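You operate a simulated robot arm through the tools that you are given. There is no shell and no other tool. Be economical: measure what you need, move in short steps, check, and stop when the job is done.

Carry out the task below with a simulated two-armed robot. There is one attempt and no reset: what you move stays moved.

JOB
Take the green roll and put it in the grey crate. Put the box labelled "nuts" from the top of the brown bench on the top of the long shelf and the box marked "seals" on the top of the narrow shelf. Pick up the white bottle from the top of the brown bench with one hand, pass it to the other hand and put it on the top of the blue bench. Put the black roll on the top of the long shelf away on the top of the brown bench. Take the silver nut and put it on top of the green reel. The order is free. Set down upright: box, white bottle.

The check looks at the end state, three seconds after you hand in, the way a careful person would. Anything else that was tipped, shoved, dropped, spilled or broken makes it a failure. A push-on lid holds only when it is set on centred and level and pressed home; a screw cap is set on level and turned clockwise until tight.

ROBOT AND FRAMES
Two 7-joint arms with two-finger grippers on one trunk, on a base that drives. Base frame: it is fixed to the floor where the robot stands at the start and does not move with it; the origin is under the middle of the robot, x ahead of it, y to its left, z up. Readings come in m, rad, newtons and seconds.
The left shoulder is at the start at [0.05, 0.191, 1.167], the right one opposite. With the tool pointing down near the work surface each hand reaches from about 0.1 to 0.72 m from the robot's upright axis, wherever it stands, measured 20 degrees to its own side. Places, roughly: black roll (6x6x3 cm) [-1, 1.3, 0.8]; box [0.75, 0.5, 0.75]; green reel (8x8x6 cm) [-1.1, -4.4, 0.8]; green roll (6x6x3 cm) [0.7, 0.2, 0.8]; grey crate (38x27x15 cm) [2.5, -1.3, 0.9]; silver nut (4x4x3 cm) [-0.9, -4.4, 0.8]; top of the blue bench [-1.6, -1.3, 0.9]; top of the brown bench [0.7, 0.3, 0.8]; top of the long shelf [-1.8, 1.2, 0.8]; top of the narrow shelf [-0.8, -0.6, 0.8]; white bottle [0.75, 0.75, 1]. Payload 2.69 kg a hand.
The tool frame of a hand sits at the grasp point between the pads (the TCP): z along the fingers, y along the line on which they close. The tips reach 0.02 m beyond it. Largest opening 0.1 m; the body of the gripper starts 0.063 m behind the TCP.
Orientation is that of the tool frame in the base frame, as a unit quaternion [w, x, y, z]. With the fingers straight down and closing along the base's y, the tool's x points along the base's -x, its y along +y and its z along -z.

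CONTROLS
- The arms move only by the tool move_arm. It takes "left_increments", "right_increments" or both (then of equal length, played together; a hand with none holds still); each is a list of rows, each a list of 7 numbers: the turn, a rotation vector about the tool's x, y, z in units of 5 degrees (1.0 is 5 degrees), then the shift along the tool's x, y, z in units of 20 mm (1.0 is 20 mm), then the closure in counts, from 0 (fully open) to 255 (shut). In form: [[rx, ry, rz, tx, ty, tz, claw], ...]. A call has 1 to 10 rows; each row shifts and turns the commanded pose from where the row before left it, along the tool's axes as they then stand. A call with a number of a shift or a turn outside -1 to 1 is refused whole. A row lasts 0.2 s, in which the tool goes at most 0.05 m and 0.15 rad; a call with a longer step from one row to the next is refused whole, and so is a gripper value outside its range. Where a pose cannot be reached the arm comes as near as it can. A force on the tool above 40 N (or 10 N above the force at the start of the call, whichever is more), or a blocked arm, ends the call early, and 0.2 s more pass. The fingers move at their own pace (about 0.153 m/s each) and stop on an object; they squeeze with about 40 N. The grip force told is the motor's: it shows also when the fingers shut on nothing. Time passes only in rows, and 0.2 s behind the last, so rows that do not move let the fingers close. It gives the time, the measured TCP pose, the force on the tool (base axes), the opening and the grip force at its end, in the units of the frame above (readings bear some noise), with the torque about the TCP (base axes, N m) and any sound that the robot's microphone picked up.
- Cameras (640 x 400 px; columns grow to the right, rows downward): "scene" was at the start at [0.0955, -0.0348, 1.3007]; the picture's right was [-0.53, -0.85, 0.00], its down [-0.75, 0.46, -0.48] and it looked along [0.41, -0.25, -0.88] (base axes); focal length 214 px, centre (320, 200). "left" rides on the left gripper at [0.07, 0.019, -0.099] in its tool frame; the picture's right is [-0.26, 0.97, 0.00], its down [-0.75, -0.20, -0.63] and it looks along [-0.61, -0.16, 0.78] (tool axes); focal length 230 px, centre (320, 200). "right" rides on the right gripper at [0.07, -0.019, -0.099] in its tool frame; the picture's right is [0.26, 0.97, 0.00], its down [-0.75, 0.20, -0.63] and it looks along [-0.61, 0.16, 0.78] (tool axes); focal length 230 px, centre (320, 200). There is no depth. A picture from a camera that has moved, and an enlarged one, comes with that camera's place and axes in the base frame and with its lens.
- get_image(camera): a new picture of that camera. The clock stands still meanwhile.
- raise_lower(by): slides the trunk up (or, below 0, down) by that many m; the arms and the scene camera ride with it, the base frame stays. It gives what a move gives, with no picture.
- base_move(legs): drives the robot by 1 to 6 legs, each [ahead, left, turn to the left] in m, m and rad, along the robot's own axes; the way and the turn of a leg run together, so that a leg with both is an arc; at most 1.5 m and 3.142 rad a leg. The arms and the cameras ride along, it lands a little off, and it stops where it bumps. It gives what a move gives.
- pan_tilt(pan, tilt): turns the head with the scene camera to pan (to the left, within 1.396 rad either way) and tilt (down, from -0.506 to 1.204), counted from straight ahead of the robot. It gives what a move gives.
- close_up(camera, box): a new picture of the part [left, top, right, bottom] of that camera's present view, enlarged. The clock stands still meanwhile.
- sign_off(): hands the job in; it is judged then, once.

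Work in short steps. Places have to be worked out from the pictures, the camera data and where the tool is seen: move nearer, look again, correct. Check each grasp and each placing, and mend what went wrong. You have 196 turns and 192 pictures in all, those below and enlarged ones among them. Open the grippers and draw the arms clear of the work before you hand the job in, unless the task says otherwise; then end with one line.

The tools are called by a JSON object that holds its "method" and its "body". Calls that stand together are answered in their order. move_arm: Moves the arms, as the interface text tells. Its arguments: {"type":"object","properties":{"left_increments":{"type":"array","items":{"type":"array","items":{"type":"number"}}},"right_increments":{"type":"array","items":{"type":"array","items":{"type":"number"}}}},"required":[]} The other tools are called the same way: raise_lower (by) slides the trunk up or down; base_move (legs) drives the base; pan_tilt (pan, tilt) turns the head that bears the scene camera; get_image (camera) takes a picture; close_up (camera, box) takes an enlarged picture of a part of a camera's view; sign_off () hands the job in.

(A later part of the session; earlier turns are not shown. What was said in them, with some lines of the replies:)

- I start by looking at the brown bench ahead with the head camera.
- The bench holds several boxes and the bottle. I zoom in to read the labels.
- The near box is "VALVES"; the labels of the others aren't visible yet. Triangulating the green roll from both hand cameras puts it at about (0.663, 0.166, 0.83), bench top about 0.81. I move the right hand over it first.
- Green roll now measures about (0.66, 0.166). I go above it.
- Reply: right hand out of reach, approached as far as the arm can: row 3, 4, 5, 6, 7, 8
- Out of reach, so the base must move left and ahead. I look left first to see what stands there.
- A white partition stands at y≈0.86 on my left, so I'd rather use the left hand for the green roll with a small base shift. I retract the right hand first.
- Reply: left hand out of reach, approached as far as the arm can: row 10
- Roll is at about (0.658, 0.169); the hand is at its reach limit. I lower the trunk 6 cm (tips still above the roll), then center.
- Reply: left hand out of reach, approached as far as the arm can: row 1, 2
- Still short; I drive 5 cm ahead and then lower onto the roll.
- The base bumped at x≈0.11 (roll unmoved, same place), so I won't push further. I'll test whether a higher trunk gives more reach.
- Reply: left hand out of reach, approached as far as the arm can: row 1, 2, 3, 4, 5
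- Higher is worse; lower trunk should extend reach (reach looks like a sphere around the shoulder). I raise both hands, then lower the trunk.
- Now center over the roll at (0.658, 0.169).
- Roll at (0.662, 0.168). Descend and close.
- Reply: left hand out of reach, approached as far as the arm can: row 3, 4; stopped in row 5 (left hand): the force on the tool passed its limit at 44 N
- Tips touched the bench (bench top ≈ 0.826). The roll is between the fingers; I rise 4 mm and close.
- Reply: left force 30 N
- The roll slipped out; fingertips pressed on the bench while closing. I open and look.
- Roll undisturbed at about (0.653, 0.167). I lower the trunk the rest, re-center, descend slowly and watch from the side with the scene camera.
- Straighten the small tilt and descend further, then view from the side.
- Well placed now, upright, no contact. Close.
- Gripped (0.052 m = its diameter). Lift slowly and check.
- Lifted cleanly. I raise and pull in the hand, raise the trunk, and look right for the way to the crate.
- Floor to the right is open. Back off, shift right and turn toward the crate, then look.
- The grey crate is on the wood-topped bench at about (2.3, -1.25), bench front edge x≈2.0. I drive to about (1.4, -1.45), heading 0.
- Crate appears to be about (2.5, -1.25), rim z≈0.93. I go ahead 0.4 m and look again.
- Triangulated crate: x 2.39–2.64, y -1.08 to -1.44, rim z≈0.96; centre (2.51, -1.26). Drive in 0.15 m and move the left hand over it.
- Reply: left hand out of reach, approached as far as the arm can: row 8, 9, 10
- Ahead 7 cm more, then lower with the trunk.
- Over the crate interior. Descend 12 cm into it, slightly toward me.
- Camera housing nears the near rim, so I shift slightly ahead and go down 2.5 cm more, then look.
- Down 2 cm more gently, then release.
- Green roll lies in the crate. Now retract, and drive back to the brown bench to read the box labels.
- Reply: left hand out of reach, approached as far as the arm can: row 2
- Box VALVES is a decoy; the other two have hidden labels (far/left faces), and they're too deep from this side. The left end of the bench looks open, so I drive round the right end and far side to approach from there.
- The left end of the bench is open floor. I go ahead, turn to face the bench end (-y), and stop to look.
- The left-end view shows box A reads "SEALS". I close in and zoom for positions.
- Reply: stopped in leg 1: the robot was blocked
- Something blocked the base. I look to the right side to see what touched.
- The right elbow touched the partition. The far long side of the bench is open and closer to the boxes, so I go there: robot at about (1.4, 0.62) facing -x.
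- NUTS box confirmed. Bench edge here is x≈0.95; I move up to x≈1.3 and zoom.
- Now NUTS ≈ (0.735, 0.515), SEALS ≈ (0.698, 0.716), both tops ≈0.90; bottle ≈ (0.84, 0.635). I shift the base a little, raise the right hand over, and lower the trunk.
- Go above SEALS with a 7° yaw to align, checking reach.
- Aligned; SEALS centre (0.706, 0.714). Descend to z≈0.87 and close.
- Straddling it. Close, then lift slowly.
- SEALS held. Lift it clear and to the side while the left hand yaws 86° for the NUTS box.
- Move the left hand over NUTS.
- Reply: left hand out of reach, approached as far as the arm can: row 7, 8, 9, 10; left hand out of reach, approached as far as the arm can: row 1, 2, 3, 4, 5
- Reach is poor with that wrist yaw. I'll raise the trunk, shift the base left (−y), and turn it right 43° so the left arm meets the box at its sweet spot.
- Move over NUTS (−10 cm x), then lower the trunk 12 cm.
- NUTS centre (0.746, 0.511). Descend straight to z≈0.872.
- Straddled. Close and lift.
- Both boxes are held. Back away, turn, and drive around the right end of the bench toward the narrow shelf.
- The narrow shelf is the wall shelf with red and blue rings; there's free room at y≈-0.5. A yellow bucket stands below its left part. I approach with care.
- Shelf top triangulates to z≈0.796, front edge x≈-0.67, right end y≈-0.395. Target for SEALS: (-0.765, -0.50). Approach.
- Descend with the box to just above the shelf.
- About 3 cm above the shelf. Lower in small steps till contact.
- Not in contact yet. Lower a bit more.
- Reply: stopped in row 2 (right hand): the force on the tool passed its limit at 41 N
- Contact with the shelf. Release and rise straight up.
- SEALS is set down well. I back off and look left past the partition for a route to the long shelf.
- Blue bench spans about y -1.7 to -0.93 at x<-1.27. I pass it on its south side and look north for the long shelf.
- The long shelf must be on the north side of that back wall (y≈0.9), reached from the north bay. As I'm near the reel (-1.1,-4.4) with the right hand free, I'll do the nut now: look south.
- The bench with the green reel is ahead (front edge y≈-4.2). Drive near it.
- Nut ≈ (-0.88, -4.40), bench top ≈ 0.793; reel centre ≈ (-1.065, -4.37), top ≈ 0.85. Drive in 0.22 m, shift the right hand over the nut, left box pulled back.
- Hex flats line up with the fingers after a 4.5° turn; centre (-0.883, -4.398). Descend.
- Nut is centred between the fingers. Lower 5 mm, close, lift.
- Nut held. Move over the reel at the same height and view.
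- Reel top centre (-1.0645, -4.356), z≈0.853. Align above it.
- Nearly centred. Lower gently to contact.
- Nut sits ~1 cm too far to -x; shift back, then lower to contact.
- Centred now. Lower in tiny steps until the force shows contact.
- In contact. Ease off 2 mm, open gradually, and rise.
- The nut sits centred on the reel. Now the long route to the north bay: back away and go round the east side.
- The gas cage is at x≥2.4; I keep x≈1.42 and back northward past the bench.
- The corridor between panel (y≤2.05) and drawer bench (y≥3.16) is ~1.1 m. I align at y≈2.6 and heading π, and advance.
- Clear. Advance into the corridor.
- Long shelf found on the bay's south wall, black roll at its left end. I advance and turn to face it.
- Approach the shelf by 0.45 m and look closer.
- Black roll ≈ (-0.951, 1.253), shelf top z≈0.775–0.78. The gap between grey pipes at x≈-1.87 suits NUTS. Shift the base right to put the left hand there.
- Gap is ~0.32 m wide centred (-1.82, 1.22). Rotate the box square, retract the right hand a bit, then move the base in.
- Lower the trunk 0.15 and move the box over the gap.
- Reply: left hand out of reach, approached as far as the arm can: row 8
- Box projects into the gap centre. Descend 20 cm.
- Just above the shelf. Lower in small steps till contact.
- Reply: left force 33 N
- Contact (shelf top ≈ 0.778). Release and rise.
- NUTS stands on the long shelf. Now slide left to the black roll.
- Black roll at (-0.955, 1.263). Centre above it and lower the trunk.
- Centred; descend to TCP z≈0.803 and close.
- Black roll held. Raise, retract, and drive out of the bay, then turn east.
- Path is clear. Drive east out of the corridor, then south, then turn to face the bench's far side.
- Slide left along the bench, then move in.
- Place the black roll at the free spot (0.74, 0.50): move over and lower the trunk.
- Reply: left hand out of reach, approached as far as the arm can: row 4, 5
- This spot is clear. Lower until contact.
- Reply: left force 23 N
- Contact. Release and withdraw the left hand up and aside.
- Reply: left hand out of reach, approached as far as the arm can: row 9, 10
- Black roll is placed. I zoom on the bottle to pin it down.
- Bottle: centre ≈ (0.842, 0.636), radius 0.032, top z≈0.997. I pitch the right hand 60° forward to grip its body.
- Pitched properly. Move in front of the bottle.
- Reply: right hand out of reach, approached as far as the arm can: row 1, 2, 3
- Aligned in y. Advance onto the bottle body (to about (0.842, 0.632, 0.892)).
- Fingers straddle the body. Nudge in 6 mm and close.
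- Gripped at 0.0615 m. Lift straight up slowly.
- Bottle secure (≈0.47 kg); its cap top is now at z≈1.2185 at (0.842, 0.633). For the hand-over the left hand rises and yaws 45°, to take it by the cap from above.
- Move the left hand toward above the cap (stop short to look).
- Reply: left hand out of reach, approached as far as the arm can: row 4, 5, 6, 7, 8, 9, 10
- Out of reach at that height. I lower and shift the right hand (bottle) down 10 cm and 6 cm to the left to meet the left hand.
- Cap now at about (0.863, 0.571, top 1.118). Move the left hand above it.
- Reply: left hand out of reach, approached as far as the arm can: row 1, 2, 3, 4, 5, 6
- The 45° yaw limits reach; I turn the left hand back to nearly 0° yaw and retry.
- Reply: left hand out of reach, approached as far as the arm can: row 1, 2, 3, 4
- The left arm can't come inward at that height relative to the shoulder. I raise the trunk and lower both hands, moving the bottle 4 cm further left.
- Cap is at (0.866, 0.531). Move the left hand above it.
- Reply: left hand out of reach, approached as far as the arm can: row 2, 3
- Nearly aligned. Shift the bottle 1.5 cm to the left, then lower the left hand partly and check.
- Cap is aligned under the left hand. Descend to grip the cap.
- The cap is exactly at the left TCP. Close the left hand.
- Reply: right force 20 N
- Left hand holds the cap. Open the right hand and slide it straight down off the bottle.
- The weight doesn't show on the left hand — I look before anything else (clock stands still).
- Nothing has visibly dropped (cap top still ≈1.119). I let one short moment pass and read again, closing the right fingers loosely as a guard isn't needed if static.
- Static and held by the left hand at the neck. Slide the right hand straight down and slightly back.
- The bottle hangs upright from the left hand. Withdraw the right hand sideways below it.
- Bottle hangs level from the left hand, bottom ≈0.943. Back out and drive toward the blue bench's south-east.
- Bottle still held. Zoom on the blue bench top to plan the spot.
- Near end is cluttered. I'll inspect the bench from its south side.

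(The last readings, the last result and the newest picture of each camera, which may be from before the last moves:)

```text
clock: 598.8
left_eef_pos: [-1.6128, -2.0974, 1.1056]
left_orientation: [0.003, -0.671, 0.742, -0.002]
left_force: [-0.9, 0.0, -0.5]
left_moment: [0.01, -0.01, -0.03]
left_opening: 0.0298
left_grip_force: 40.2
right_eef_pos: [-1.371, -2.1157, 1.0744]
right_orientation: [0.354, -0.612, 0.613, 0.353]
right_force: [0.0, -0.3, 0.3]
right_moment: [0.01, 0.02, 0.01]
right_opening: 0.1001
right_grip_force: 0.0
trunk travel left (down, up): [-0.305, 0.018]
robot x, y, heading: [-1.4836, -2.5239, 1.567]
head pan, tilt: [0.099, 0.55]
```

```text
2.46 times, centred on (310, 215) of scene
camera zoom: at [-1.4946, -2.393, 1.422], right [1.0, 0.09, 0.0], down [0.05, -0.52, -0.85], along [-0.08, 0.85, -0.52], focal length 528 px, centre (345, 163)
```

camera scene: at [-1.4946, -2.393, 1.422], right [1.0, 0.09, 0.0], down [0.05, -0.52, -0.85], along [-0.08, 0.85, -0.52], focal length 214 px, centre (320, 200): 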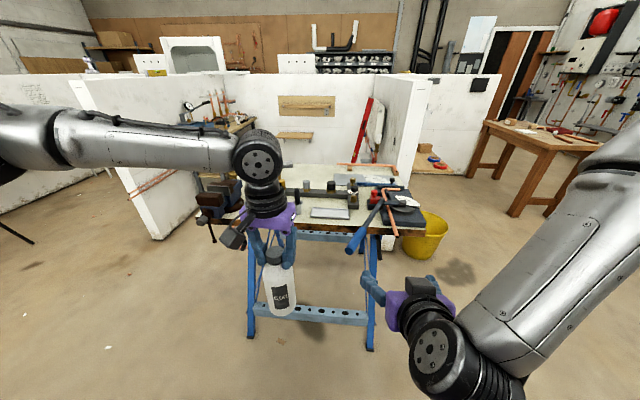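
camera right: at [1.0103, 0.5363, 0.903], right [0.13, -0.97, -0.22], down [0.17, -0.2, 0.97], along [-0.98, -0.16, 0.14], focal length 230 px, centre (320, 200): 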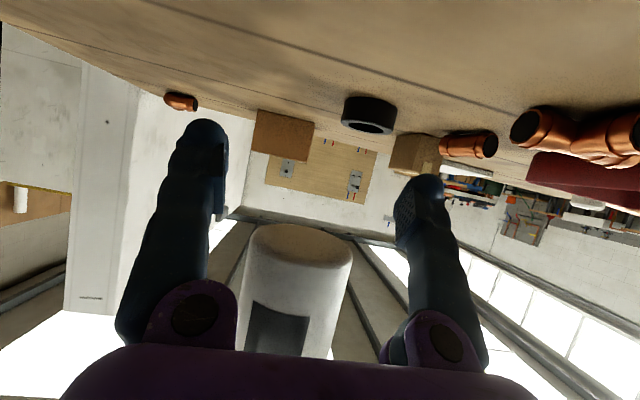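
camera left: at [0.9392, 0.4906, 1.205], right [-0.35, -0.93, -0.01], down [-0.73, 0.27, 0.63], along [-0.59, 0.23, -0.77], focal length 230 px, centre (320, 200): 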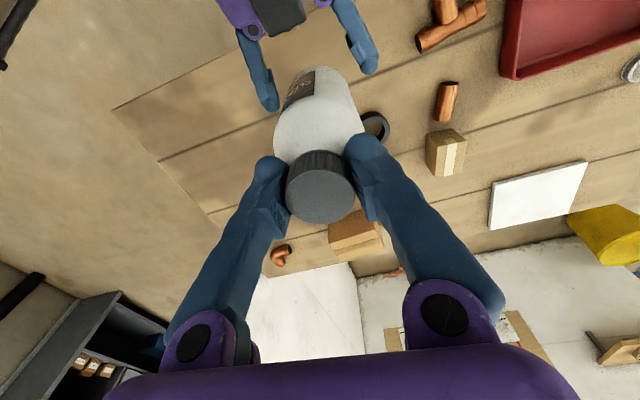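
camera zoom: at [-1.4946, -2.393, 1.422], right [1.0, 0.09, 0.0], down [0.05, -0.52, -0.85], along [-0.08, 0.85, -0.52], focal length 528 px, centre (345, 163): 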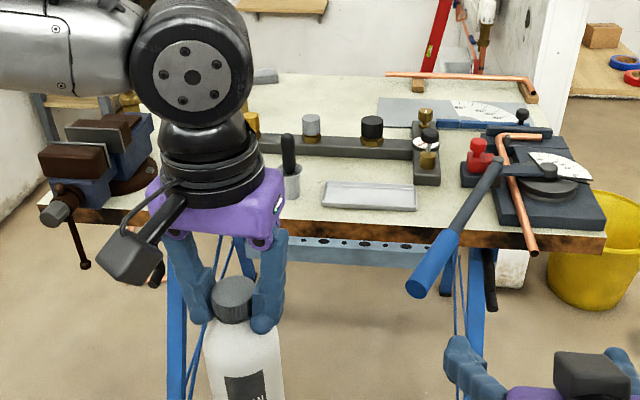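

Look with the left hand camera at the part hidden behind the hand.

{"method": "get_image", "body": {"camera": "left"}}

{"method": "get_image", "body": {"camera": "right"}}

```text
43 pictures are left
camera left: at [-1.6378, -2.1642, 1.2048], right [-0.94, 0.35, -0.01], down [0.27, 0.73, 0.63], along [0.23, 0.59, -0.77], focal length 230 px, centre (320, 200)
```

left: 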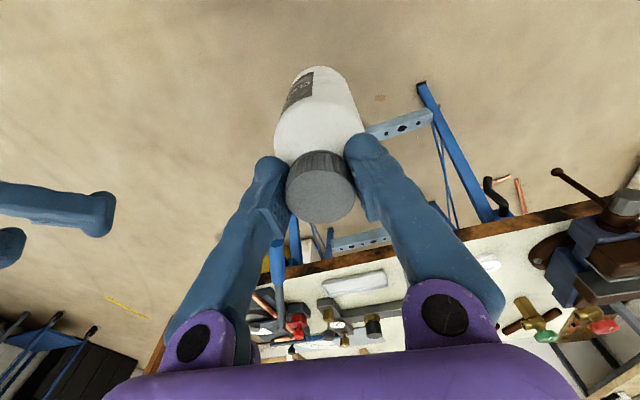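

```text
42 pictures are left
camera right: at [-1.3522, -2.2366, 1.0651], right [-0.97, -0.13, -0.22], down [-0.2, -0.17, 0.97], along [-0.16, 0.98, 0.14], focal length 230 px, centre (320, 200)
```

right: 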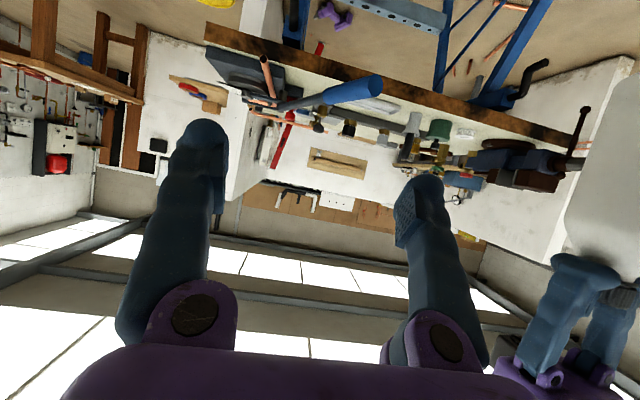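

Bench top z≈0.87. A gap seems to exist at about (-1.76, -1.62). I shift left to see it unobstructed.

{"method": "base_move", "body": {"legs": [[0.1, 0.55, 0]]}}

{"method": "pan_tilt", "body": {"pan": -0.2, "tilt": 0.65}}

{"method": "close_up", "body": {"camera": "scene", "box": [240, 100, 540, 270]}}

```text
clock: 604.0
left_eef_pos: [-2.1419, -1.9869, 1.1059]
left_orientation: [0.003, -0.665, 0.747, -0.002]
left_force: [0.1, 0.9, -0.4]
left_moment: [-0.03, -0.02, 0.01]
left_opening: 0.0301
left_grip_force: 40.3
right_eef_pos: [-1.9014, -2.0101, 1.0748]
right_orientation: [0.356, -0.608, 0.618, 0.35]
right_force: [0.2, 0.4, -0.2]
right_moment: [-0.03, 0.0, -0.01]
right_opening: 0.1004
right_grip_force: 0.0
trunk travel left (down, up): [-0.305, 0.018]
robot x, y, heading: [-2.0226, -2.4158, 1.554]
head pan, tilt: [0.099, 0.55]
```

```text
clock: 604.9
left_eef_pos: [-2.1429, -1.9875, 1.1056]
left_orientation: [0.003, -0.665, 0.746, -0.001]
left_force: [0.2, 0.3, -0.6]
left_moment: [0.0, -0.01, 0.0]
left_opening: 0.0301
left_grip_force: 39.9
right_eef_pos: [-1.9018, -2.0116, 1.0748]
right_orientation: [0.355, -0.609, 0.617, 0.35]
right_force: [-0.3, 0.5, -0.2]
right_moment: [0.0, -0.02, 0.01]
right_opening: 0.1
right_grip_force: 0.0
trunk travel left (down, up): [-0.305, 0.018]
robot x, y, heading: [-2.0224, -2.4177, 1.55]
head pan, tilt: [-0.201, 0.649]
```

```text
2.13 times, centred on (390, 185) of scene
camera zoom: at [-2.003, -2.2907, 1.4132], right [0.98, -0.22, 0.0], down [-0.13, -0.59, -0.8], along [0.17, 0.78, -0.6], focal length 458 px, centre (171, 232)
```

zoom: 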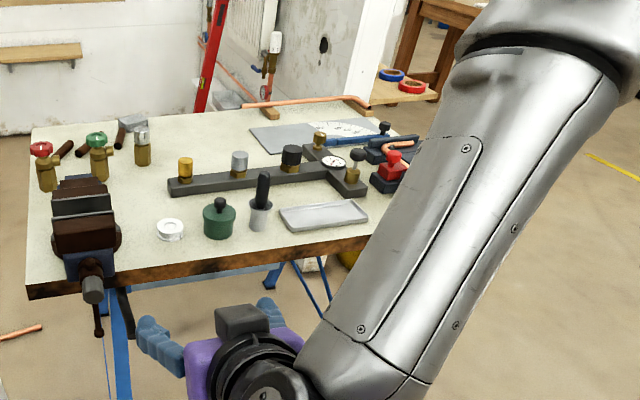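

Now I see: green jar and pot fill that gap; but a free spot exists between vise and rail at about (-1.885, -1.475). First raise the bottle 10 cm and tuck the right arm back, up and outward.

{"method": "move_arm", "body": {"left_increments": [[0, 0, 0, 0, 0, -0.5, 255], [0, 0, 0, 0, 0, -0.5, 255], [0, 0, 0, 0, 0, -0.5, 255], [0, 0, 0, 0, 0, -0.5, 255], [0, 0, 0, 0, 0, -0.5, 255], [0, 0, 0, 0, 0, -0.5, 255], [0, 0, 0, 0, 0, -0.5, 255], [0, 0, 0, 0, 0, -0.5, 255], [0, 0, 0, 0, 0, -0.5, 255], [0, 0, 0, 0, 0, -0.5, 255]], "right_increments": [[0, 0, 0, -0.49, -0.6, -0.9, 0], [0, 0, 0, -0.49, -0.6, -0.9, 0], [0, 0, 0, -0.49, -0.6, -0.9, 0], [0, 0, 0, -0.49, -0.6, -0.9, 0], [0, 0, 0, -0.49, -0.6, -0.9, 0], [0, 0, 0, -0.49, -0.6, -0.9, 0], [0, 0, 0, -0.49, -0.6, -0.9, 0], [0, 0, 0, -0.49, -0.6, -0.9, 0], [0, 0, 0, -0.49, -0.6, -0.9, 0], [0, 0, 0, -0.49, -0.6, -0.9, 0]]}}

{"method": "get_image", "body": {"camera": "scene"}}

```text
clock: 607.0
left_eef_pos: [-2.1422, -1.9881, 1.2071]
left_orientation: [0.002, -0.666, 0.746, -0.001]
left_force: [-0.7, -0.2, -5.1]
left_moment: [0.02, 0.0, 0.01]
left_opening: 0.0303
left_grip_force: 40.1
right_eef_pos: [-1.8617, -2.0072, 1.2549]
right_orientation: [0.356, -0.608, 0.618, 0.35]
right_force: [-0.5, -0.5, -0.7]
right_moment: [0.01, -0.03, 0.0]
right_opening: 0.1001
right_grip_force: 0.1
right hand out of reach, approached as far as the arm can: row 1, 2, 3, 4, 5, 6, 7, 8, 9, 10
trunk travel left (down, up): [-0.305, 0.018]
robot x, y, heading: [-2.0206, -2.4191, 1.554]
head pan, tilt: [-0.201, 0.649]
```

```text
40 pictures are left
camera scene: at [-2.0023, -2.2916, 1.4133], right [0.98, -0.22, 0.0], down [-0.13, -0.59, -0.8], along [0.17, 0.78, -0.6], focal length 214 px, centre (320, 200)
```

scene: 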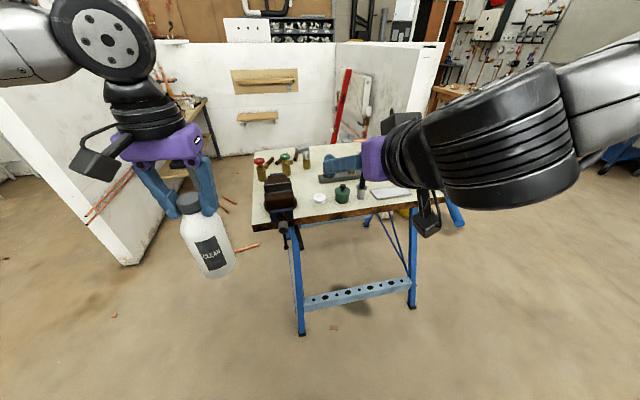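

The force now shows the bottle's weight on the left hand. Shift right first, then ahead, to keep the bottle clear of the vise.

{"method": "base_move", "body": {"legs": [[0, -0.31, 0.015], [0.37, 0, 0]]}}

{"method": "raise_lower", "body": {"by": -0.08}}

{"method": "get_image", "body": {"camera": "scene"}}

{"method": "get_image", "body": {"camera": "left"}}

```text
clock: 612.5
left_eef_pos: [-1.8307, -1.6332, 1.2045]
left_orientation: [0.002, -0.672, 0.741, -0.002]
left_force: [0.1, 0.3, -4.5]
left_moment: [-0.03, 0.0, 0.01]
left_opening: 0.0303
left_grip_force: 39.9
right_eef_pos: [-1.5504, -1.6457, 1.2549]
right_orientation: [0.353, -0.613, 0.614, 0.351]
right_force: [-0.7, -0.3, -0.6]
right_moment: [0.0, -0.01, -0.04]
right_opening: 0.1
right_grip_force: 0.2
trunk travel left (down, up): [-0.305, 0.018]
robot x, y, heading: [-1.703, -2.0569, 1.565]
head pan, tilt: [-0.201, 0.649]
stopped in leg 2: the robot was blocked; the commanded pose is now the measured one
```

```text
clock: 613.6
left_eef_pos: [-1.8306, -1.6319, 1.1258]
left_orientation: [0.003, -0.67, 0.742, -0.003]
left_force: [-0.3, -0.2, -5.6]
left_moment: [-0.01, 0.0, -0.02]
left_opening: 0.0299
left_grip_force: 39.7
right_eef_pos: [-1.5498, -1.6453, 1.1745]
right_orientation: [0.353, -0.613, 0.613, 0.352]
right_force: [0.1, 0.0, 0.5]
right_moment: [0.0, 0.01, -0.02]
right_opening: 0.1001
right_grip_force: 0.0
trunk travel left (down, up): [-0.225, 0.098]
robot x, y, heading: [-1.7064, -2.0581, 1.564]
head pan, tilt: [-0.201, 0.649]
```

```text
39 pictures are left
camera scene: at [-1.6866, -1.933, 1.3333], right [0.98, -0.2, 0.0], down [-0.12, -0.59, -0.8], along [0.16, 0.78, -0.6], focal length 214 px, centre (320, 200)
```

scene: 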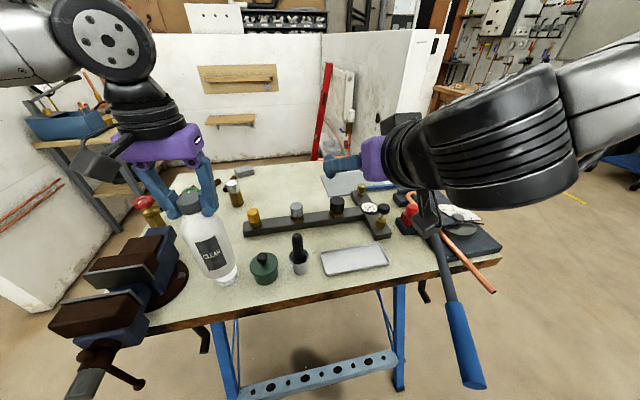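

```text
38 pictures are left
camera left: at [-1.8564, -1.6996, 1.2247], right [-0.94, 0.35, -0.01], down [0.27, 0.73, 0.63], along [0.23, 0.59, -0.77], focal length 230 px, centre (320, 200)
```

left: 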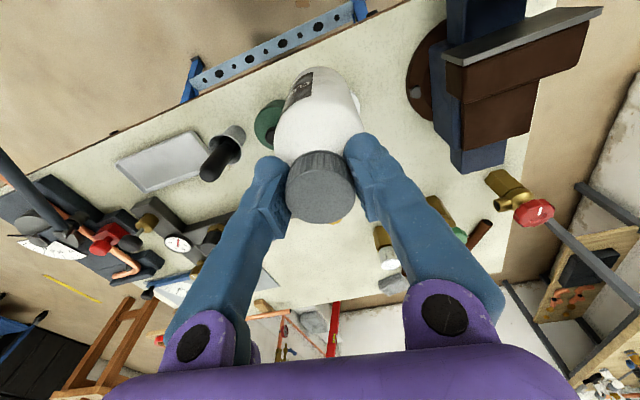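

The base stopped at y≈-2.06 (handle and bench unmoved). Target for the bottle: (-1.877, -1.467). Move the left hand there at height.

{"method": "move_arm", "body": {"left_increments": [[0, 0, 0, -0.89, 0.34, 0, 255], [0, 0, 0, -0.89, 0.34, 0, 255], [0, 0, 0, -0.89, 0.34, 0, 255], [0, 0, 0, -0.89, 0.34, 0, 255], [0, 0, 0, -0.89, 0.34, 0, 255], [0, 0, 0, -0.89, 0.34, 0, 255], [0, 0, 0, -0.89, 0.34, 0, 255], [0, 0, 0, -0.89, 0.34, 0, 255], [0, 0, 0, -0.89, 0.34, 0, 255]]}}

{"method": "get_image", "body": {"camera": "scene"}}

```text
clock: 615.6
left_eef_pos: [-1.9093, -1.5129, 1.1388]
left_orientation: [0.003, -0.671, 0.742, -0.002]
left_force: [0.7, -0.4, -5.2]
left_moment: [-0.04, -0.02, -0.02]
left_opening: 0.0302
left_grip_force: 40.4
left hand out of reach, approached as far as the arm can: row 2, 3, 4, 5, 6, 7, 8, 9
right_eef_pos: [-1.5511, -1.6463, 1.1749]
right_orientation: [0.353, -0.613, 0.613, 0.352]
right_force: [0.0, -0.4, -0.4]
right_moment: [0.03, 0.0, -0.03]
right_opening: 0.1001
right_grip_force: 0.0
trunk travel left (down, up): [-0.225, 0.098]
robot x, y, heading: [-1.7063, -2.0578, 1.565]
head pan, tilt: [-0.201, 0.649]
```

```text
37 pictures are left
camera scene: at [-1.6869, -1.9324, 1.3331], right [0.98, -0.2, 0.0], down [-0.12, -0.59, -0.8], along [0.16, 0.78, -0.61], focal length 214 px, centre (320, 200)
```

scene: 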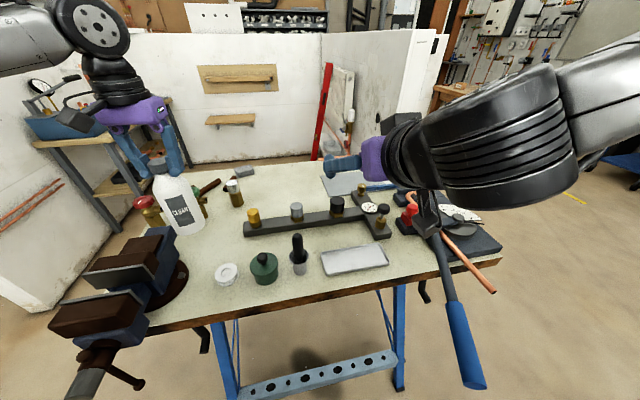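

Arm limit is y≈-1.50 here. Spot (-1.905, -1.50) is clear of vise, roll and rail; nudge there and begin descending.

{"method": "move_arm", "body": {"left_increments": [[0, 0, 0, -0.35, -0.1, 0.6, 255], [0, 0, 0, -0.35, -0.1, 0.6, 255], [0, 0, 0, 0, 0, 0.6, 255], [0, 0, 0, 0, 0, 0.6, 255], [0, 0, 0, 0, 0, 0, 255]]}}

{"method": "close_up", "body": {"camera": "scene", "box": [80, 130, 320, 310]}}

```text
clock: 616.8
left_eef_pos: [-1.9099, -1.5069, 1.0883]
left_orientation: [0.003, -0.67, 0.742, -0.001]
left_force: [-0.5, -0.4, -5.4]
left_moment: [-0.01, 0.02, 0.0]
left_opening: 0.0298
left_grip_force: 39.6
left hand out of reach, approached as far as the arm can: row 1, 2
right_eef_pos: [-1.55, -1.6465, 1.1728]
right_orientation: [0.353, -0.612, 0.614, 0.352]
right_force: [0.1, 0.1, -0.1]
right_moment: [0.0, 0.01, -0.01]
right_opening: 0.0999
right_grip_force: 0.1
trunk travel left (down, up): [-0.225, 0.098]
robot x, y, heading: [-1.7021, -2.0577, 1.565]
head pan, tilt: [-0.201, 0.649]
```

```text
2.22 times, centred on (200, 220) of scene
camera zoom: at [-1.6866, -1.9328, 1.3332], right [0.98, -0.2, 0.0], down [-0.12, -0.59, -0.8], along [0.16, 0.78, -0.6], focal length 477 px, centre (587, 156)
```

zoom: 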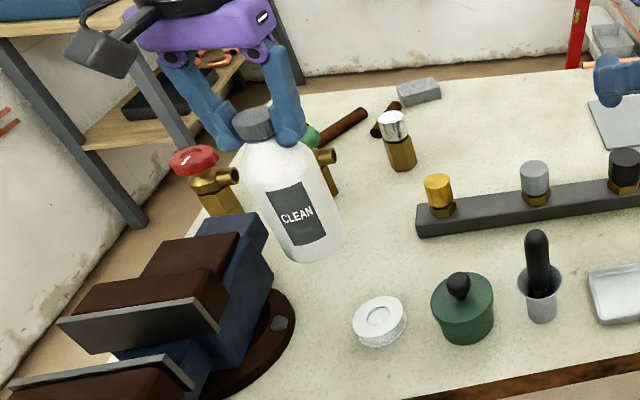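

Projected landing footprint is clear of vise and roll. Lower gently.

{"method": "move_arm", "body": {"left_increments": [[0, 0, 0, 0, 0, 0.6, 255], [0, 0, 0, 0, 0, 0.6, 255], [0, 0, 0, 0, 0, 0.4, 255], [0, 0, 0, 0, 0, 0.4, 255], [0, 0, 0, 0, 0, 0, 255]]}}

{"method": "close_up", "body": {"camera": "scene", "box": [80, 130, 320, 310]}}

```text
clock: 618.0
left_eef_pos: [-1.9097, -1.5067, 1.0477]
left_orientation: [0.002, -0.671, 0.741, -0.001]
left_force: [-0.8, 0.2, -6.4]
left_moment: [-0.02, -0.01, 0.0]
left_opening: 0.03
left_grip_force: 40.3
right_eef_pos: [-1.5488, -1.6461, 1.1744]
right_orientation: [0.352, -0.613, 0.614, 0.352]
right_force: [-0.4, 0.3, -0.2]
right_moment: [-0.02, 0.02, -0.01]
right_opening: 0.0999
right_grip_force: 0.1
trunk travel left (down, up): [-0.225, 0.098]
robot x, y, heading: [-1.7054, -2.0537, 1.565]
head pan, tilt: [-0.201, 0.649]
```

```text
2.22 times, centred on (200, 220) of scene
camera zoom: at [-1.6867, -1.9328, 1.3332], right [0.98, -0.2, 0.0], down [-0.12, -0.59, -0.8], along [0.16, 0.78, -0.6], focal length 477 px, centre (587, 156)
```

zoom: 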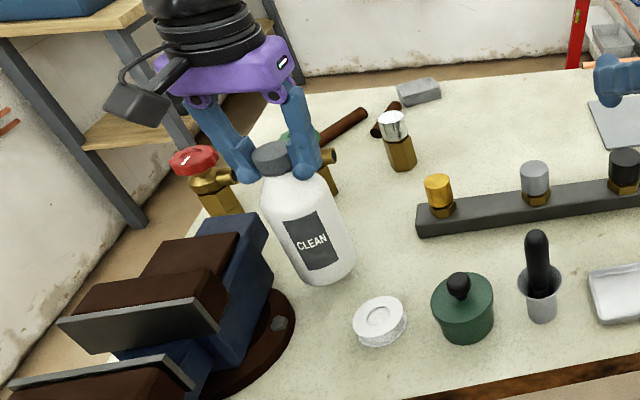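

{"method": "move_arm", "body": {"left_increments": [[0, 0, 0, 0, 0, 0.25, 255], [0, 0, 0, 0, 0, 0.2, 255], [0, 0, 0, 0, 0, 0, 255]]}}

{"method": "move_arm", "body": {"left_increments": [[0, 0, 0, 0, 0, 0.2, 255], [0, 0, 0, 0, 0, 0, 255]]}}

```text
clock: 618.8
left_eef_pos: [-1.9102, -1.5068, 1.0396]
left_orientation: [0.001, -0.67, 0.742, -0.002]
left_force: [0.5, 0.7, -4.9]
left_moment: [0.0, -0.01, 0.02]
left_opening: 0.0302
left_grip_force: 40.5
right_eef_pos: [-1.549, -1.6466, 1.1735]
right_orientation: [0.354, -0.612, 0.614, 0.352]
right_force: [0.9, 0.0, 0.0]
right_moment: [-0.03, 0.02, -0.02]
right_opening: 0.1001
right_grip_force: 0.1
trunk travel left (down, up): [-0.225, 0.098]
robot x, y, heading: [-1.7026, -2.0565, 1.567]
head pan, tilt: [-0.201, 0.649]
```

```text
clock: 619.4
left_eef_pos: [-1.9095, -1.5069, 1.0354]
left_orientation: [0.003, -0.67, 0.742, -0.002]
left_force: [-1.1, 1.1, -4.6]
left_moment: [0.01, 0.04, 0.01]
left_opening: 0.0303
left_grip_force: 39.9
right_eef_pos: [-1.5492, -1.6458, 1.1736]
right_orientation: [0.353, -0.613, 0.613, 0.352]
right_force: [0.3, 0.4, 0.9]
right_moment: [-0.03, -0.01, 0.0]
right_opening: 0.1
right_grip_force: 0.0
trunk travel left (down, up): [-0.225, 0.098]
robot x, y, heading: [-1.7011, -2.0545, 1.562]
head pan, tilt: [-0.201, 0.649]
```

Not in contact yet; continue in 4 mm steps.

{"method": "move_arm", "body": {"left_increments": [[0, 0, 0, 0, 0, 0.2, 255], [0, 0, 0, 0, 0, 0, 255]]}}

{"method": "move_arm", "body": {"left_increments": [[0, 0, 0, 0, 0, 0.15, 255], [0, 0, 0, 0, 0, 0, 255]]}}

{"method": "close_up", "body": {"camera": "scene", "box": [140, 170, 260, 290]}}

```text
clock: 620.0
left_eef_pos: [-1.9099, -1.5067, 1.0312]
left_orientation: [0.003, -0.67, 0.743, -0.002]
left_force: [-0.1, 0.0, -4.5]
left_moment: [0.0, 0.0, -0.02]
left_opening: 0.0302
left_grip_force: 39.8
right_eef_pos: [-1.55, -1.6476, 1.1743]
right_orientation: [0.353, -0.612, 0.613, 0.352]
right_force: [0.0, -0.2, 0.7]
right_moment: [0.0, 0.0, -0.02]
right_opening: 0.1001
right_grip_force: 0.1
trunk travel left (down, up): [-0.225, 0.098]
robot x, y, heading: [-1.7014, -2.0545, 1.563]
head pan, tilt: [-0.201, 0.649]
```

```text
clock: 620.6
left_eef_pos: [-1.9096, -1.5076, 1.0284]
left_orientation: [0.003, -0.671, 0.742, -0.002]
left_force: [-0.5, 0.3, -5.4]
left_moment: [0.03, -0.04, -0.03]
left_opening: 0.0301
left_grip_force: 40.0
right_eef_pos: [-1.5488, -1.6457, 1.1741]
right_orientation: [0.353, -0.612, 0.613, 0.352]
right_force: [0.0, -0.2, 0.2]
right_moment: [-0.01, -0.03, 0.01]
right_opening: 0.0998
right_grip_force: 0.1
trunk travel left (down, up): [-0.225, 0.098]
robot x, y, heading: [-1.7053, -2.0567, 1.568]
head pan, tilt: [-0.201, 0.649]
```

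```text
3.33 times, centred on (200, 230) of scene
camera zoom: at [-1.6867, -1.9327, 1.3332], right [0.98, -0.2, 0.0], down [-0.12, -0.59, -0.8], along [0.16, 0.78, -0.6], focal length 715 px, centre (720, 100)
```

zoom: 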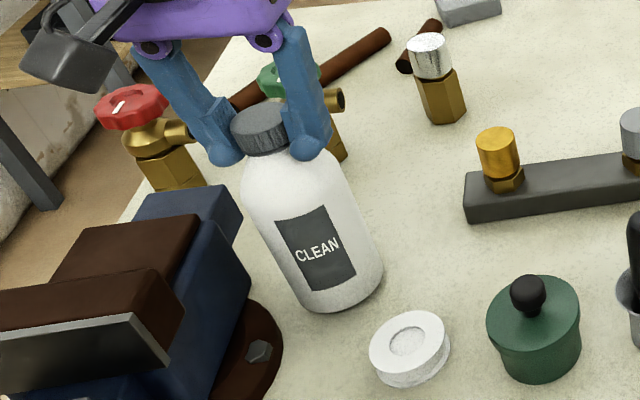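

{"method": "move_arm", "body": {"left_increments": [[0, 0, 0, 0, 0, 0.15, 255], [0, 0, 0, 0, 0, 0, 255]]}}

{"method": "move_arm", "body": {"left_increments": [[0, 0, 0, 0, 0, 0.15, 255], [0, 0, 0, 0, 0, 0, 255]]}}

{"method": "move_arm", "body": {"left_increments": [[0, 0, 0, 0, 0, 0.12, 255], [0, 0, 0, 0, 0, 0, 255]]}}

```text
clock: 621.2
left_eef_pos: [-1.9084, -1.5069, 1.0247]
left_orientation: [0.004, -0.671, 0.742, -0.001]
left_force: [0.6, 0.0, -5.4]
left_moment: [0.03, 0.01, 0.02]
left_opening: 0.0302
left_grip_force: 40.5
right_eef_pos: [-1.5495, -1.6461, 1.1747]
right_orientation: [0.353, -0.612, 0.613, 0.352]
right_force: [0.1, 0.1, 0.4]
right_moment: [0.0, 0.01, -0.02]
right_opening: 0.1001
right_grip_force: 0.0
trunk travel left (down, up): [-0.225, 0.098]
robot x, y, heading: [-1.7036, -2.0561, 1.564]
head pan, tilt: [-0.201, 0.649]
```

```text
clock: 621.8
left_eef_pos: [-1.911, -1.5085, 1.0233]
left_orientation: [0.004, -0.671, 0.742, -0.002]
left_force: [0.6, -0.1, -5.7]
left_moment: [0.01, 0.01, 0.02]
left_opening: 0.0301
left_grip_force: 39.7
right_eef_pos: [-1.548, -1.6467, 1.1746]
right_orientation: [0.354, -0.612, 0.614, 0.351]
right_force: [0.1, 0.3, 0.2]
right_moment: [0.01, -0.03, 0.06]
right_opening: 0.1
right_grip_force: 0.0
trunk travel left (down, up): [-0.225, 0.098]
robot x, y, heading: [-1.7023, -2.0582, 1.567]
head pan, tilt: [-0.201, 0.649]
```

```text
clock: 622.4
left_eef_pos: [-1.9091, -1.5082, 1.0216]
left_orientation: [0.005, -0.67, 0.742, -0.002]
left_force: [0.4, 0.4, -0.9]
left_moment: [0.08, 0.11, -0.01]
left_opening: 0.03
left_grip_force: 40.0
right_eef_pos: [-1.5491, -1.6455, 1.1744]
right_orientation: [0.353, -0.612, 0.614, 0.352]
right_force: [-0.8, 0.7, -0.7]
right_moment: [-0.02, 0.01, -0.02]
right_opening: 0.1
right_grip_force: 0.1
trunk travel left (down, up): [-0.225, 0.098]
robot x, y, heading: [-1.7032, -2.06, 1.562]
head pan, tilt: [-0.201, 0.649]
```

Weight has come off (−0.9 N): touchdown. One more millimetre, then open gently and rise straight up.

{"method": "move_arm", "body": {"left_increments": [[0, 0, 0, 0, 0, 0.06, 255], [0, 0, 0, 0, 0, 0, 170], [0, 0, 0, 0, 0, 0, 110], [0, 0, 0, 0, 0, 0, 50], [0, 0, 0, 0, 0, 0, 0], [0, 0, 0, 0, 0, 0, 0]]}}

{"method": "close_up", "body": {"camera": "scene", "box": [140, 170, 260, 290]}}

```text
clock: 623.8
left_eef_pos: [-1.9111, -1.5089, 1.0181]
left_orientation: [0.003, -0.67, 0.742, -0.002]
left_force: [-0.4, -0.2, -0.3]
left_moment: [0.01, -0.07, 0.0]
left_opening: 0.1001
left_grip_force: 0.0
right_eef_pos: [-1.5491, -1.6472, 1.1756]
right_orientation: [0.353, -0.612, 0.614, 0.352]
right_force: [0.6, 0.6, 0.5]
right_moment: [0.01, -0.02, 0.02]
right_opening: 0.1001
right_grip_force: 0.1
trunk travel left (down, up): [-0.225, 0.098]
robot x, y, heading: [-1.7041, -2.0607, 1.566]
head pan, tilt: [-0.201, 0.649]
```

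```text
3.33 times, centred on (200, 230) of scene
camera zoom: at [-1.6865, -1.9332, 1.3332], right [0.98, -0.2, 0.0], down [-0.12, -0.59, -0.8], along [0.16, 0.78, -0.6], focal length 715 px, centre (720, 100)
```

zoom: 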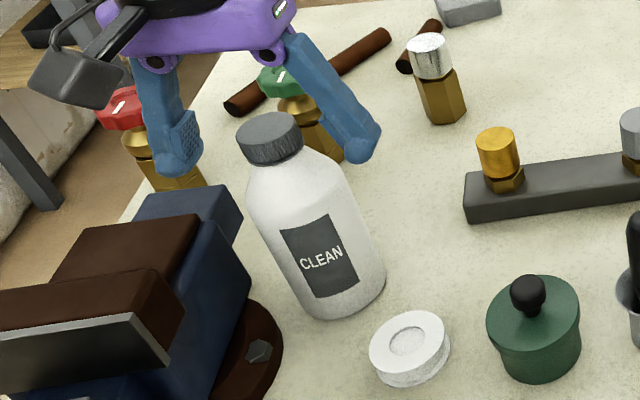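

Bottle stands free. Raise the left hand straight up, then back the base away.

{"method": "move_arm", "body": {"left_increments": [[0, 0, 0, 0, 0, -0.6, 0], [0, 0, 0, 0, 0, -1, 0], [0, 0, 0, 0, 0, -1, 0], [0, 0, 0, 0, 0, -1, 0], [0, 0, 0, 0, 0, -1, 0], [0, 0, 0, 0, 0, -1, 0], [0, 0, 0, 0.3, 0, -1, 0]]}}

{"method": "get_image", "body": {"camera": "scene"}}

```text
clock: 625.4
left_eef_pos: [-1.9119, -1.5141, 1.1524]
left_orientation: [0.003, -0.671, 0.742, -0.001]
left_force: [-0.3, -1.5, 0.0]
left_moment: [-0.02, -0.01, 0.0]
left_opening: 0.1
left_grip_force: 0.2
right_eef_pos: [-1.5496, -1.6461, 1.1748]
right_orientation: [0.352, -0.613, 0.614, 0.352]
right_force: [-0.7, -0.7, -0.2]
right_moment: [0.0, -0.01, 0.0]
right_opening: 0.1
right_grip_force: 0.1
trunk travel left (down, up): [-0.225, 0.098]
robot x, y, heading: [-1.7028, -2.0588, 1.566]
head pan, tilt: [-0.201, 0.649]
```

```text
32 pictures are left
camera scene: at [-1.6864, -1.9335, 1.3333], right [0.98, -0.2, 0.0], down [-0.12, -0.59, -0.8], along [0.16, 0.78, -0.6], focal length 214 px, centre (320, 200)
```

scene: 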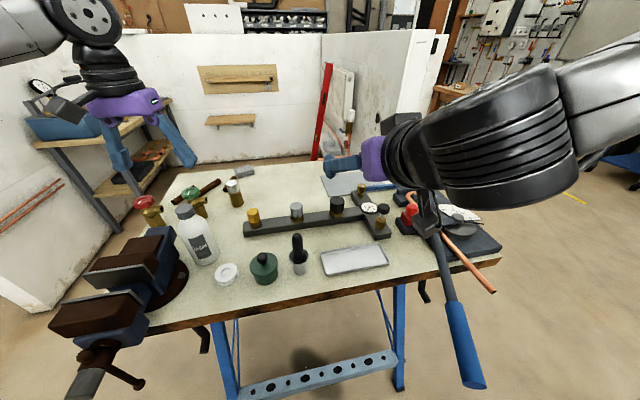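

Bottle stands upright, hand clear. Back away and take a last look.

{"method": "base_move", "body": {"legs": [[-0.5, 0, 0]]}}

{"method": "get_image", "body": {"camera": "scene"}}

```text
clock: 628.4
left_eef_pos: [-1.9161, -2.0184, 1.1518]
left_orientation: [0.004, -0.671, 0.741, -0.002]
left_force: [-0.2, -1.2, -0.7]
left_moment: [0.03, 0.01, -0.01]
left_opening: 0.1
left_grip_force: 0.0
right_eef_pos: [-1.5534, -2.1506, 1.1743]
right_orientation: [-0.353, 0.613, -0.613, -0.353]
right_force: [0.5, -0.8, -0.2]
right_moment: [-0.01, -0.02, 0.01]
right_opening: 0.0998
right_grip_force: 0.0
trunk travel left (down, up): [-0.225, 0.098]
robot x, y, heading: [-1.7101, -2.5625, 1.567]
head pan, tilt: [-0.201, 0.649]
```

```text
31 pictures are left
camera scene: at [-1.6889, -2.437, 1.3333], right [0.98, -0.2, 0.0], down [-0.12, -0.59, -0.8], along [0.16, 0.78, -0.6], focal length 214 px, centre (320, 200)
```

scene: 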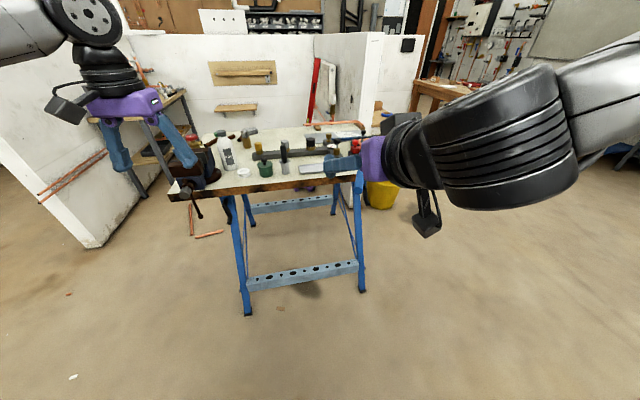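

Everything is placed, both grippers are open and the arms are clear of the work. Handing in.

{"method": "sign_off", "body": {}}

```text
The job is handed in.
```

All five parts of the job are done and handed in: green roll in the grey crate, NUTS box upright on the long shelf, SEALS box upright on the narrow shelf, white bottle passed right hand to left and set upright on the blue bench, black roll on the brown bench, and silver nut on the green reel; the base bumped lightly three times and I saw nothing moved, and no verdict has come back.
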